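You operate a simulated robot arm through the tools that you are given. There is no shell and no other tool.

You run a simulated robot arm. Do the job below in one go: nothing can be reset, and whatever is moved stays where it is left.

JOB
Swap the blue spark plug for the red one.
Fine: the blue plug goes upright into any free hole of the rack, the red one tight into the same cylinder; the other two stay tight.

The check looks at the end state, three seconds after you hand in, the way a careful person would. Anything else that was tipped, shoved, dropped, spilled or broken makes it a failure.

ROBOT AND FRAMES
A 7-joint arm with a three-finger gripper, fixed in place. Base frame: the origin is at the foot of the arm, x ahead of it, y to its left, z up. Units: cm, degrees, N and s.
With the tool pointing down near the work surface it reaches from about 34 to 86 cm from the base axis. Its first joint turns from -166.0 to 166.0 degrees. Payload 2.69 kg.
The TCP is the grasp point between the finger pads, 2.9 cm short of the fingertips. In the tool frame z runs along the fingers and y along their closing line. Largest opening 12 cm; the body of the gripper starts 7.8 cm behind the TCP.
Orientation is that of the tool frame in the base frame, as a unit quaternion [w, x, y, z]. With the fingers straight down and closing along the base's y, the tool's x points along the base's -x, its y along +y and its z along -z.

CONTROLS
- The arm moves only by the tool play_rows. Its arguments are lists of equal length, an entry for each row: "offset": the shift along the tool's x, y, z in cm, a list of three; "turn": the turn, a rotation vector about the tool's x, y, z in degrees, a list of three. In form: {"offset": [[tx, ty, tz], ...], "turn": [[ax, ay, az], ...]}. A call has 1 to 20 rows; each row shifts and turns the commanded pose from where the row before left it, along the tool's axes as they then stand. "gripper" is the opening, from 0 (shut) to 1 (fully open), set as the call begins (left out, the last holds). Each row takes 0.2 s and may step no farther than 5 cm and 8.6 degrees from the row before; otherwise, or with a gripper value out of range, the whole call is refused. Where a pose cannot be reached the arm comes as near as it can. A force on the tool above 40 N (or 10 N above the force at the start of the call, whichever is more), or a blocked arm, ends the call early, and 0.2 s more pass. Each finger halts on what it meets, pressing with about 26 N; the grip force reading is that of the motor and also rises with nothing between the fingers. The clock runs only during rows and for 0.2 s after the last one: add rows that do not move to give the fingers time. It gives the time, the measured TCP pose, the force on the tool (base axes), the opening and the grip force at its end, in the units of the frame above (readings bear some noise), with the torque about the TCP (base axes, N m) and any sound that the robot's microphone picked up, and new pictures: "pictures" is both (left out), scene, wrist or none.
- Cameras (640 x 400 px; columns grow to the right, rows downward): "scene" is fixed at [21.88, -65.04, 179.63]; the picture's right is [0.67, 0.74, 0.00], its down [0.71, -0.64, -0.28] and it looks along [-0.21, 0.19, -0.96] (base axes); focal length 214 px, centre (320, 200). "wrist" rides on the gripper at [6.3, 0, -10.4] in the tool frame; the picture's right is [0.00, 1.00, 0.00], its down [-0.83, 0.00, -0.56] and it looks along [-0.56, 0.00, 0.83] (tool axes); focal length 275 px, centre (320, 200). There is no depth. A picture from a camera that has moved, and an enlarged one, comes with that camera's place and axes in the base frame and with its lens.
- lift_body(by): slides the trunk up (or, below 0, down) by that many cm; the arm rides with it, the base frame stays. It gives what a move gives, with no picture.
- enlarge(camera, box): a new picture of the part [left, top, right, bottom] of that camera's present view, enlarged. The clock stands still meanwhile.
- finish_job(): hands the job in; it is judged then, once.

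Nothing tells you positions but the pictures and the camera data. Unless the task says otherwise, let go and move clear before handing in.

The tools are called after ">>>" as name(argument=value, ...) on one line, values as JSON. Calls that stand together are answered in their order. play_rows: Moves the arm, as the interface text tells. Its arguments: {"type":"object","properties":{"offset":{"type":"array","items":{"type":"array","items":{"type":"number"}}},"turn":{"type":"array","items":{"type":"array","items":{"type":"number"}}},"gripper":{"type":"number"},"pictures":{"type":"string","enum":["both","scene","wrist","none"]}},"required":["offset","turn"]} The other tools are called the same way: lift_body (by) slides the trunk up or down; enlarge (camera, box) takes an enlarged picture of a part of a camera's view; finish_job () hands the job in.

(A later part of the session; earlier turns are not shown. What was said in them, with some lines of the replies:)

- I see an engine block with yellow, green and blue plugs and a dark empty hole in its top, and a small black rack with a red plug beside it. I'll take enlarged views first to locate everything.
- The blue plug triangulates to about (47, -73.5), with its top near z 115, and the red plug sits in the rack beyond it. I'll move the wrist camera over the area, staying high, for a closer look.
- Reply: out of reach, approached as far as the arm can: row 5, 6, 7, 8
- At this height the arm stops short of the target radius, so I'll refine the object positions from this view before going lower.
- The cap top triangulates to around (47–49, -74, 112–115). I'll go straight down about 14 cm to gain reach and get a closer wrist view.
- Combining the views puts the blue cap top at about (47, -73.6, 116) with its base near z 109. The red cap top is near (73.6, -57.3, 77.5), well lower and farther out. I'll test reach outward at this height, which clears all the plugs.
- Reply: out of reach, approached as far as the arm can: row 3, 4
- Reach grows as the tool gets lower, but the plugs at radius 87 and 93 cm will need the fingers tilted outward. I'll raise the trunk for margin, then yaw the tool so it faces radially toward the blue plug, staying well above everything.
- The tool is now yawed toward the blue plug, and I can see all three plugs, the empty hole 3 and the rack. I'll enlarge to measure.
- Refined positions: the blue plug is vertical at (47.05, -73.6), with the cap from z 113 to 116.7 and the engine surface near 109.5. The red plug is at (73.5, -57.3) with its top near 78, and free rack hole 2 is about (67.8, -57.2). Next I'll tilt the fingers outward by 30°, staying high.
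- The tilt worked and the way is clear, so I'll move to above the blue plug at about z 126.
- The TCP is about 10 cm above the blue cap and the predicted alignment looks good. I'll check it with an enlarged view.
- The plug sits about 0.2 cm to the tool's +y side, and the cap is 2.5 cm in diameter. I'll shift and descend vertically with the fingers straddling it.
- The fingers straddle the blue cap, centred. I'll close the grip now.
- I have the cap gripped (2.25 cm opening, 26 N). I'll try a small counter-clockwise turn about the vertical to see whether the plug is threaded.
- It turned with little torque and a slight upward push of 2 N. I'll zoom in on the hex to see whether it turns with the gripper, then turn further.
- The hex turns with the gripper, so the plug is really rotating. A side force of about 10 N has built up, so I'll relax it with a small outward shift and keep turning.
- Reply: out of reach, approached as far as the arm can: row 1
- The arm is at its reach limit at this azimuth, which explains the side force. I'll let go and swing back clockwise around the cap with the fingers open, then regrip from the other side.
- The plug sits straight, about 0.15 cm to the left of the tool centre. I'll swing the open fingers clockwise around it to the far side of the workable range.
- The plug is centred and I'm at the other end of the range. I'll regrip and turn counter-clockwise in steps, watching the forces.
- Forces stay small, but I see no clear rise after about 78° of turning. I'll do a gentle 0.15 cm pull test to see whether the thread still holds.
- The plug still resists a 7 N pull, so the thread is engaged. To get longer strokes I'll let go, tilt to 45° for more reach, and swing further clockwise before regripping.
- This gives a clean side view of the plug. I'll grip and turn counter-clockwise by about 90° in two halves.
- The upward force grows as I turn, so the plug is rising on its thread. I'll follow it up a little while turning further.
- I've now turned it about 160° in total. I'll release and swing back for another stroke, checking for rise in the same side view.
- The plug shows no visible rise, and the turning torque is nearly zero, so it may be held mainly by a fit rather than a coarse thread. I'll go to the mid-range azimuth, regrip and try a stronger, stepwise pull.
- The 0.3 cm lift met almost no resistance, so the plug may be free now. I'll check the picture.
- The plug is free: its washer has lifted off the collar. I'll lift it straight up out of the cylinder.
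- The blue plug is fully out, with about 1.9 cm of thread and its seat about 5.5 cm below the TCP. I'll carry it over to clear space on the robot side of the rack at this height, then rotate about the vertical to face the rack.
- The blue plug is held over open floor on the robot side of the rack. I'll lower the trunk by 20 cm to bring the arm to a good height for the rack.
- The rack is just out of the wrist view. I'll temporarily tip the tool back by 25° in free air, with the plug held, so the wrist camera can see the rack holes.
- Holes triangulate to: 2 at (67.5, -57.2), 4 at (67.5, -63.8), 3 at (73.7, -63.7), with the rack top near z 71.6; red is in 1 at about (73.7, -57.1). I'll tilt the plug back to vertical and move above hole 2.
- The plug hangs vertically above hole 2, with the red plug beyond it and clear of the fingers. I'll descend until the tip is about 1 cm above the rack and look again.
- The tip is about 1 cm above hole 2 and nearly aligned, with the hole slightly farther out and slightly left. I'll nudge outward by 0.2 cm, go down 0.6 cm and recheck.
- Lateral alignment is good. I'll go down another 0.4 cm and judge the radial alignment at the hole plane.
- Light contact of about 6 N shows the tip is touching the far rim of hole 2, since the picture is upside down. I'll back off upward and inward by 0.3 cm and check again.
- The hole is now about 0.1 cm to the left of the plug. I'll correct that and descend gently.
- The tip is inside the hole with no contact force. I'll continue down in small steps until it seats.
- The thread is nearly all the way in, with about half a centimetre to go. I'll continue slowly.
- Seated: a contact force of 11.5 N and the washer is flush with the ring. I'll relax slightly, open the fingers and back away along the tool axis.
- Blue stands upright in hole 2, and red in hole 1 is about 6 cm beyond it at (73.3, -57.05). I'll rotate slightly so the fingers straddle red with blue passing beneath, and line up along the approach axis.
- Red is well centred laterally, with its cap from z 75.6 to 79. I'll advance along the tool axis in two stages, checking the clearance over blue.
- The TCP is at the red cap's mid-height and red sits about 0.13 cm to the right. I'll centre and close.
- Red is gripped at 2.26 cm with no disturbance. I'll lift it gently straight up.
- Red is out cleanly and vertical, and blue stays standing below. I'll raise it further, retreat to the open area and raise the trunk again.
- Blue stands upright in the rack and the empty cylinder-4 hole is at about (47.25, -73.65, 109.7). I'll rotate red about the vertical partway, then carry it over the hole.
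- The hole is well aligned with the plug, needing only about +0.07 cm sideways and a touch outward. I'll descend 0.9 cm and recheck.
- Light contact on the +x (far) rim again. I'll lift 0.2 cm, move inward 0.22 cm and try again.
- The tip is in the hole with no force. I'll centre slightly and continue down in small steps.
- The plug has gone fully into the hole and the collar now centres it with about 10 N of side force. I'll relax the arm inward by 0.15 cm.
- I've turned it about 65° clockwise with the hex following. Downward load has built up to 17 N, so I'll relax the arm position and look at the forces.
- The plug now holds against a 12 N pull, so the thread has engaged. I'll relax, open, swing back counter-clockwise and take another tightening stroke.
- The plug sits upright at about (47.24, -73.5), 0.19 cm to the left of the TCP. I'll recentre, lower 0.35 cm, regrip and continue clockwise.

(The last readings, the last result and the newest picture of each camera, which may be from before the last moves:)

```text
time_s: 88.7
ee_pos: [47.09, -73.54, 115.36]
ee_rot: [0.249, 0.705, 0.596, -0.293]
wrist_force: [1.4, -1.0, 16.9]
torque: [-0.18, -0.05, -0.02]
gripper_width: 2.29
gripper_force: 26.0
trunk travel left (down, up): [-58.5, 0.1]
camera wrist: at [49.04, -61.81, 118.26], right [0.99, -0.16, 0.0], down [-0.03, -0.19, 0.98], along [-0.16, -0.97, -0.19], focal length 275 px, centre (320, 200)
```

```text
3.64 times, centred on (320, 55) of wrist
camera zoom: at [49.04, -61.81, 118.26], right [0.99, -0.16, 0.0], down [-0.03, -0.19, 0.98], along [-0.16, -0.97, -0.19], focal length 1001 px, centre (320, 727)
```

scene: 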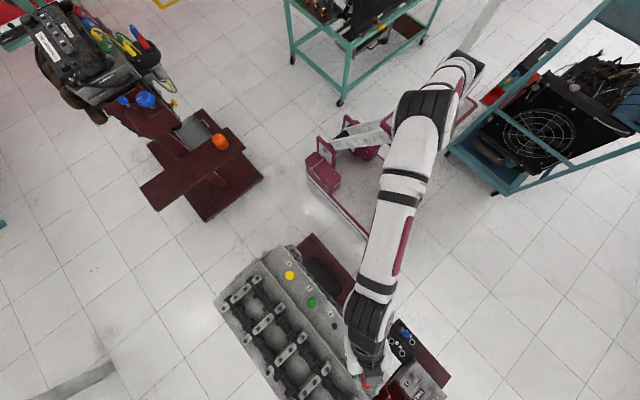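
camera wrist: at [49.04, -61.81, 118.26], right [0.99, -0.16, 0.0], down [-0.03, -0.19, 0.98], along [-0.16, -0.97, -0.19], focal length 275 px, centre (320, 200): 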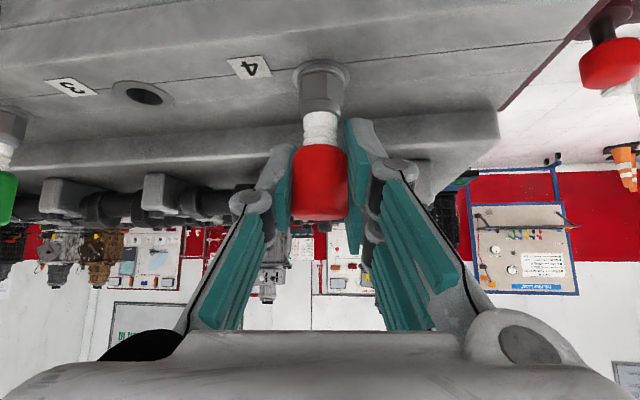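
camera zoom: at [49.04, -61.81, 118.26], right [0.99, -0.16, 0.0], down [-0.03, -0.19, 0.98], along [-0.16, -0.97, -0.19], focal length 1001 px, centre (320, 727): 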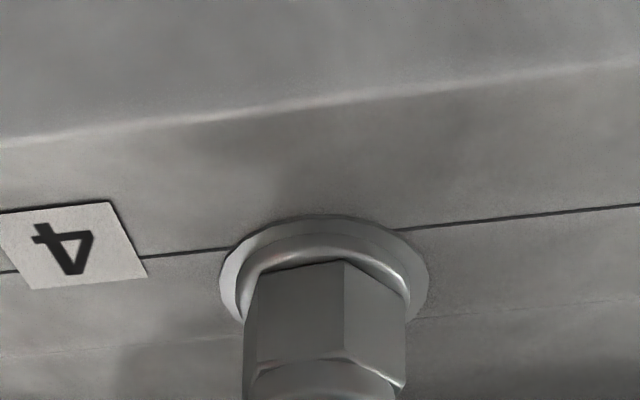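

Total clockwise turn is about 149°. The upward load looks like slight wobble against the seat rather than thread travel. I'll open, swing back and take another stroke to make sure it's tight, watching for a torque stop.

>>> play_rows(offset=[[0, 0, 0], [0, 0, 0], [0, 0, 0], [0, 0, 0], [0, 0, 0], [0, 0, 0], [0, 0, 0], [0, 0, 0], [0, 0, 0], [0, 0, 0], [0, 0, 0], [0, 0, 0], [0, 0, 0], [0, 0, 0]], turn=[[0, 0, 0], [0, 0, 0], [-5.4, 0, -5.4], [-5.4, 0, -5.4], [-5.4, 0, -5.4], [-5.4, 0, -5.4], [-5.4, 0, -5.4], [-5.4, 0, -5.4], [-5.4, 0, -5.4], [-5.4, 0, -5.4], [-5.4, 0, -5.4], [-5.4, 0, -5.4], [-5.4, 0, -5.4], [0, 0, 0]], gripper=0.45, pictures="wrist")

>>> enlarge(camera="wrist", box=[250, 40, 390, 240])

>>> enlarge(camera="wrist", box=[270, 50, 370, 160])

```text
time_s: 91.7
ee_pos: [47.12, -73.53, 115.29]
ee_rot: [0.379, 0.123, 0.916, -0.051]
wrist_force: [0.3, -0.6, 0.6]
torque: [-0.03, 0.0, 0.0]
gripper_width: 5.41
gripper_force: 0.1
trunk travel left (down, up): [-58.5, 0.1]
camera wrist: at [35.74, -70.38, 118.19], right [0.26, 0.97, 0.0], down [0.19, -0.05, 0.98], along [0.95, -0.26, -0.19], focal length 275 px, centre (320, 200)
```

wrist: 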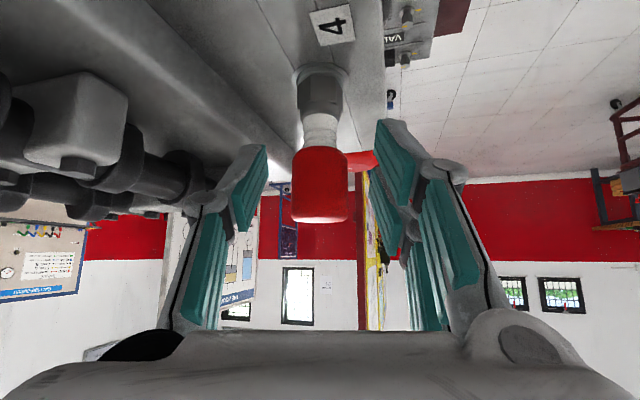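

```text
2.00 times, centred on (320, 140) of wrist
camera zoom: at [35.74, -70.38, 118.19], right [0.26, 0.97, 0.0], down [0.19, -0.05, 0.98], along [0.95, -0.26, -0.19], focal length 551 px, centre (320, 320)
```

zoom: 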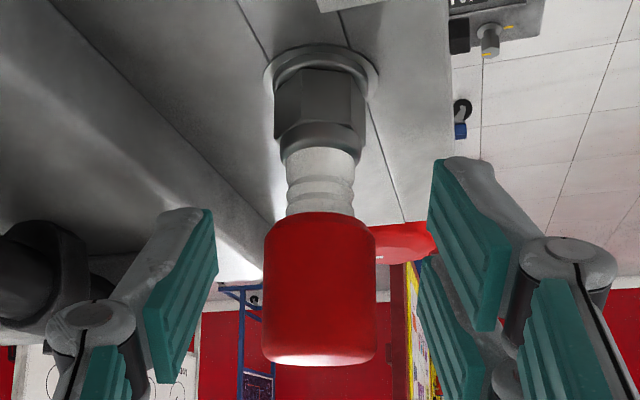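

```text
3.64 times, centred on (320, 105) of wrist
camera zoom: at [35.74, -70.38, 118.19], right [0.26, 0.97, 0.0], down [0.19, -0.05, 0.98], along [0.95, -0.26, -0.19], focal length 1001 px, centre (320, 546)
```

zoom: 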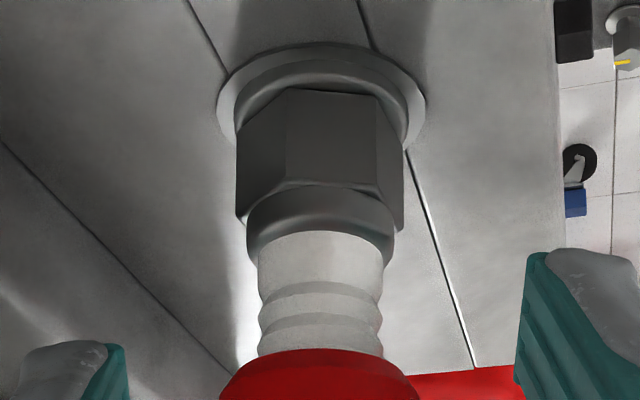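

>>> play_rows(offset=[[0, 0, 0], [0, 0, 0], [0, 0, 0]], turn=[[0, 0, 0], [0, 0, 0], [0, 0, 0]], gripper=0.0, pictures="none")

>>> play_rows(offset=[[0, 0, 0], [0, 0, 0], [0, 0, 0], [0, 0, 0], [0, 0, 0]], turn=[[5.9, 0, 5.9], [5.9, 0, 5.9], [5.9, 0, 5.9], [5.9, 0, 5.9], [5.9, 0, 5.9]], pictures="wrist")

>>> enlarge(camera="wrist", box=[270, 50, 370, 160])

```text
time_s: 92.5
ee_pos: [47.32, -73.56, 115.25]
ee_rot: [0.379, 0.124, 0.915, -0.052]
wrist_force: [-1.0, -0.3, 1.1]
torque: [0.01, -0.01, -0.01]
gripper_width: 2.27
gripper_force: 25.0
trunk travel left (down, up): [-58.5, 0.1]
```

```text
time_s: 93.7
ee_pos: [47.26, -73.58, 115.37]
ee_rot: [0.337, 0.442, 0.811, -0.183]
wrist_force: [3.1, -2.4, -0.1]
torque: [-0.23, -0.24, 0.39]
gripper_width: 2.26
gripper_force: 25.9
trunk travel left (down, up): [-58.5, 0.1]
camera wrist: at [40.75, -63.6, 118.22], right [0.84, 0.54, 0.0], down [0.11, -0.16, 0.98], along [0.53, -0.82, -0.19], focal length 275 px, centre (320, 200)
```

wrist: 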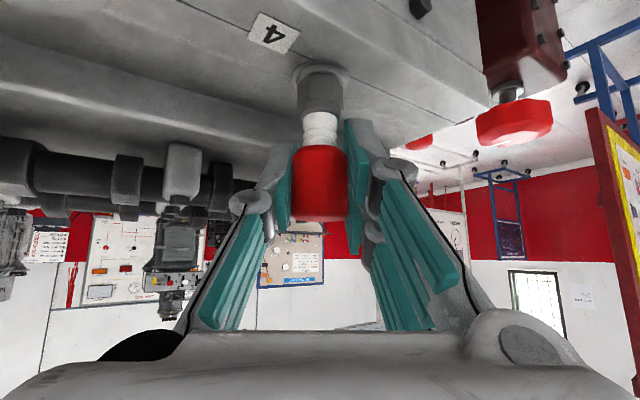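

```text
3.64 times, centred on (320, 105) of wrist
camera zoom: at [40.75, -63.6, 118.22], right [0.84, 0.54, 0.0], down [0.11, -0.16, 0.98], along [0.53, -0.82, -0.19], focal length 1001 px, centre (320, 546)
```

zoom: 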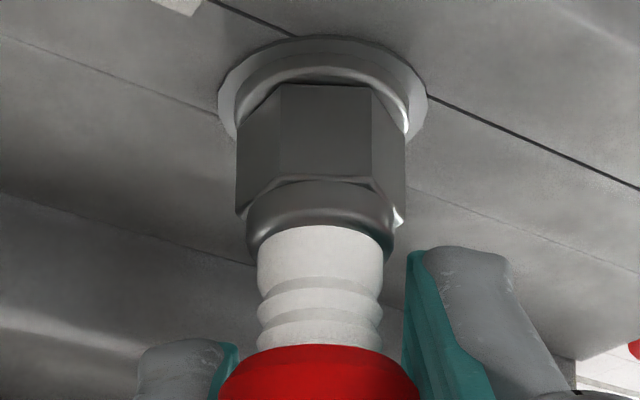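

A resisting torque of 0.39 N·m has appeared, so the plug is bottoming out tight. I'll add a little more turn to confirm.

>>> play_rows(offset=[[0, 0, 0], [0, 0, 0]], turn=[[5.6, 0, 5.6], [0, 0, 0]], pictures="wrist")

>>> enlarge(camera="wrist", box=[270, 50, 370, 160])

```text
time_s: 94.3
ee_pos: [47.3, -73.52, 115.32]
ee_rot: [0.323, 0.496, 0.779, -0.205]
wrist_force: [1.8, -2.5, 1.2]
torque: [-0.14, -0.08, 0.39]
gripper_width: 2.28
gripper_force: 25.6
trunk travel left (down, up): [-58.5, 0.1]
camera wrist: at [42.18, -62.77, 118.26], right [0.91, 0.42, 0.0], down [0.08, -0.17, 0.98], along [0.42, -0.89, -0.19], focal length 275 px, centre (320, 200)
```

wrist: 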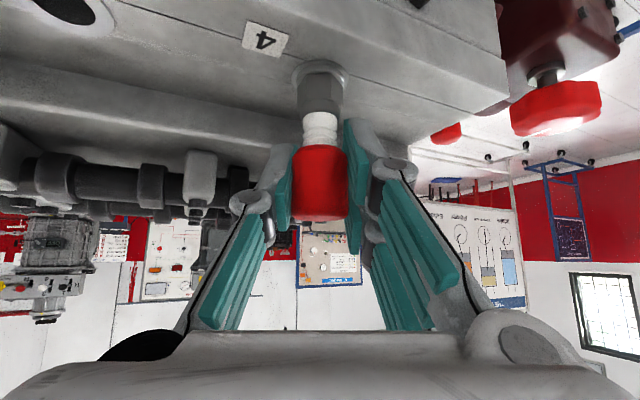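

```text
3.64 times, centred on (320, 105) of wrist
camera zoom: at [42.18, -62.77, 118.26], right [0.91, 0.42, 0.0], down [0.08, -0.17, 0.98], along [0.42, -0.89, -0.19], focal length 1001 px, centre (320, 546)
```

zoom: 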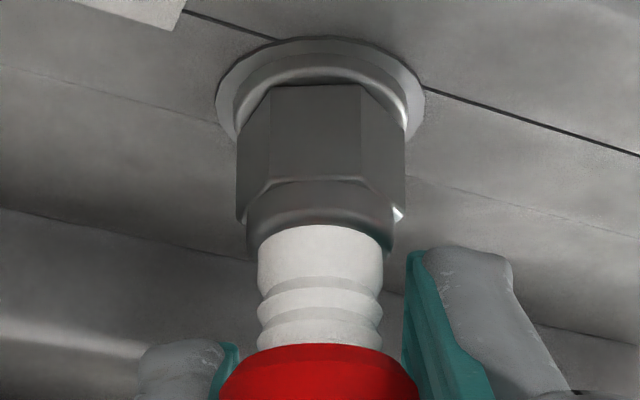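

The hex stays still while the grip slips at 0.39 N·m, so the red plug is fully tight. I'll open and back away along the tool axis.

>>> play_rows(offset=[[0, 0, 0], [0, 0, 0], [0, 0, -1], [0, 0, -3], [0, 0, -4], [0, 0, -4], [0, 0, -4], [0, 0, 0]], turn=[[0, 0, 0], [0, 0, 0], [0, 0, 0], [0, 0, 0], [0, 0, 0], [0, 0, 0], [0, 0, 0], [0, 0, 0]], gripper=0.45, pictures="both")

>>> enlarge(camera="scene", box=[330, 310, 450, 400])

>>> enlarge(camera="wrist", box=[180, 0, 420, 170])

```text
time_s: 96.1
ee_pos: [42.5, -63.23, 126.76]
ee_rot: [0.323, 0.497, 0.779, -0.206]
wrist_force: [0.3, 0.0, 0.8]
torque: [0.02, 0.01, 0.0]
gripper_width: 5.39
gripper_force: 0.1
trunk travel left (down, up): [-58.5, 0.1]
camera wrist: at [37.37, -52.45, 129.61], right [0.91, 0.43, 0.0], down [0.09, -0.17, 0.98], along [0.42, -0.89, -0.2], focal length 275 px, centre (320, 200)
```

scene: 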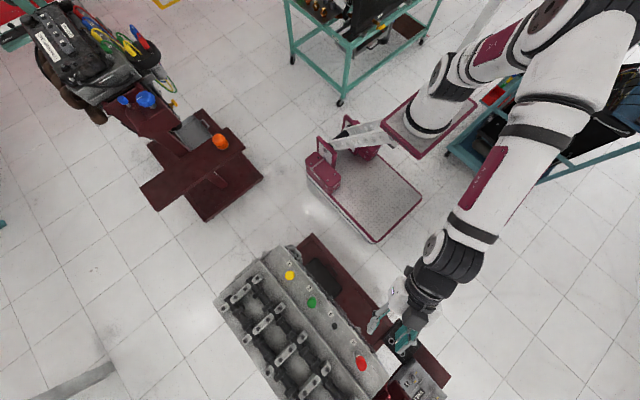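
wrist: 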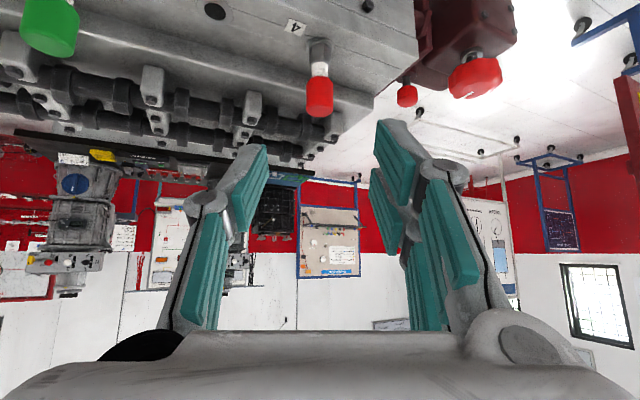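

```text
4.44 times, centred on (390, 355) of scene
camera zoom: at [21.88, -65.04, 179.63], right [0.67, 0.74, 0.0], down [0.71, -0.64, -0.28], along [-0.21, 0.19, -0.96], focal length 953 px, centre (9, -489)
```

zoom: 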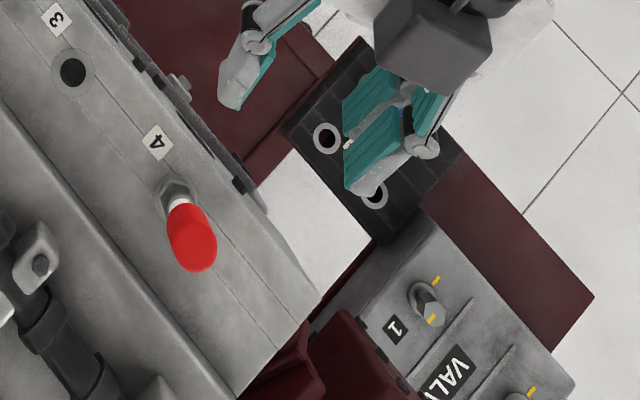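

```text
2.35 times, centred on (300, 85) of wrist
camera zoom: at [37.37, -52.45, 129.61], right [0.91, 0.43, 0.0], down [0.09, -0.17, 0.98], along [0.42, -0.89, -0.2], focal length 648 px, centre (367, 471)
```

zoom: 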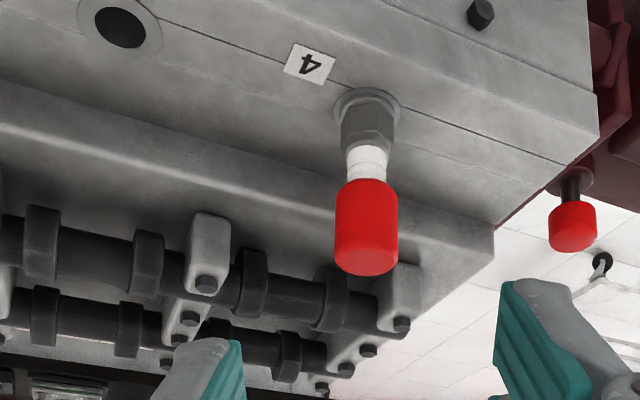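

Red sits straight and seated in cylinder 4, exactly where blue was. I'll move a bit further away so the scene camera can see the rack for a final check.

>>> play_rows(offset=[[2.8, 0.17, -2.8], [2.8, 0.17, -2.8], [2.8, 0.17, -2.8], [0, 0, 0]], turn=[[0, 0, 0], [0, 0, 0], [0, 0, 0], [0, 0, 0]], pictures="both")

>>> enlarge(camera="scene", box=[330, 310, 450, 400])

>>> enlarge(camera="scene", box=[210, 230, 400, 400])

```text
time_s: 97.1
ee_pos: [38.17, -52.01, 126.72]
ee_rot: [0.322, 0.496, 0.779, -0.205]
wrist_force: [-0.5, -0.3, -0.1]
torque: [-0.01, -0.01, 0.0]
gripper_width: 5.4
gripper_force: 0.1
trunk travel left (down, up): [-58.5, 0.1]
camera wrist: at [32.98, -41.31, 129.64], right [0.91, 0.43, 0.0], down [0.09, -0.17, 0.98], along [0.42, -0.89, -0.19], focal length 275 px, centre (320, 200)
```

scene: 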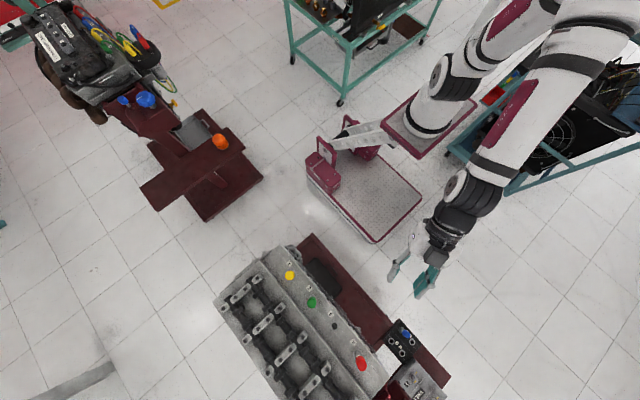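
wrist: 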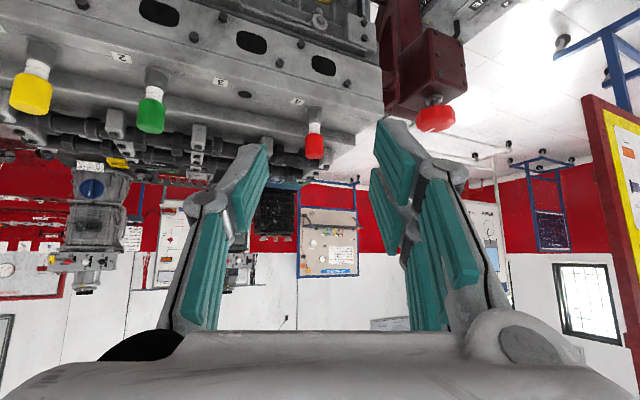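

```text
4.44 times, centred on (390, 355) of scene
camera zoom: at [21.88, -65.04, 179.63], right [0.67, 0.74, 0.0], down [0.71, -0.64, -0.28], along [-0.21, 0.19, -0.96], focal length 953 px, centre (9, -489)
```

zoom: 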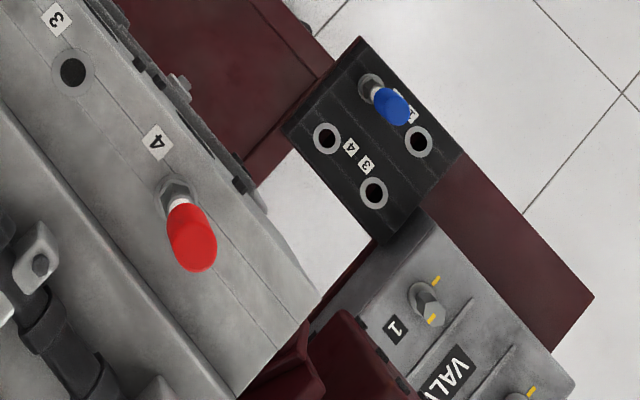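

```text
2.35 times, centred on (305, 315) of scene
camera zoom: at [21.88, -65.04, 179.63], right [0.67, 0.74, 0.0], down [0.71, -0.64, -0.28], along [-0.21, 0.19, -0.96], focal length 505 px, centre (355, -71)
```

zoom: 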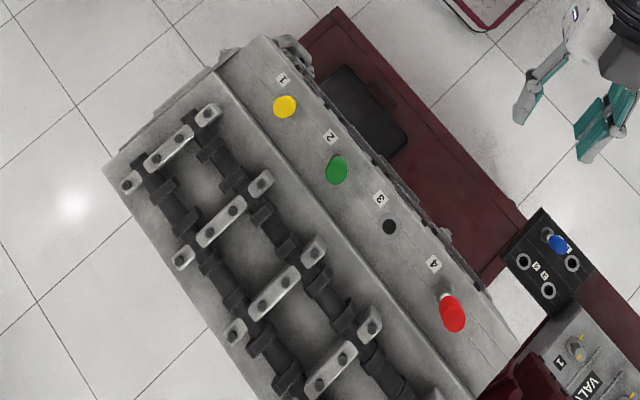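

The red plug is tight in cylinder 4, and blue stands upright in rack hole 2. Yellow and green are where they were, and the gripper is empty and clear. I'm handing in now.

>>> finish_job()

```text
The job is handed in.
```

The swap is done and handed in. The red plug is in cylinder 4 and the blue plug is upright in rack hole 2.

- **Red plug:** I turned it clockwise until it stopped, and at 0.39 N·m the grip slipped while the hex stayed still. It sits straight, in the same place and at the same depth as blue did.
- **Blue plug:** it came free after about 160° of counter-clockwise turning. It is fully down in hole 2, with its washer flush on the ring.
- **Everything else:** I did not touch the yellow and green plugs, and the final pictures show them, the rack and the engine where they were. The gripper is empty and clear of the engine and rack.
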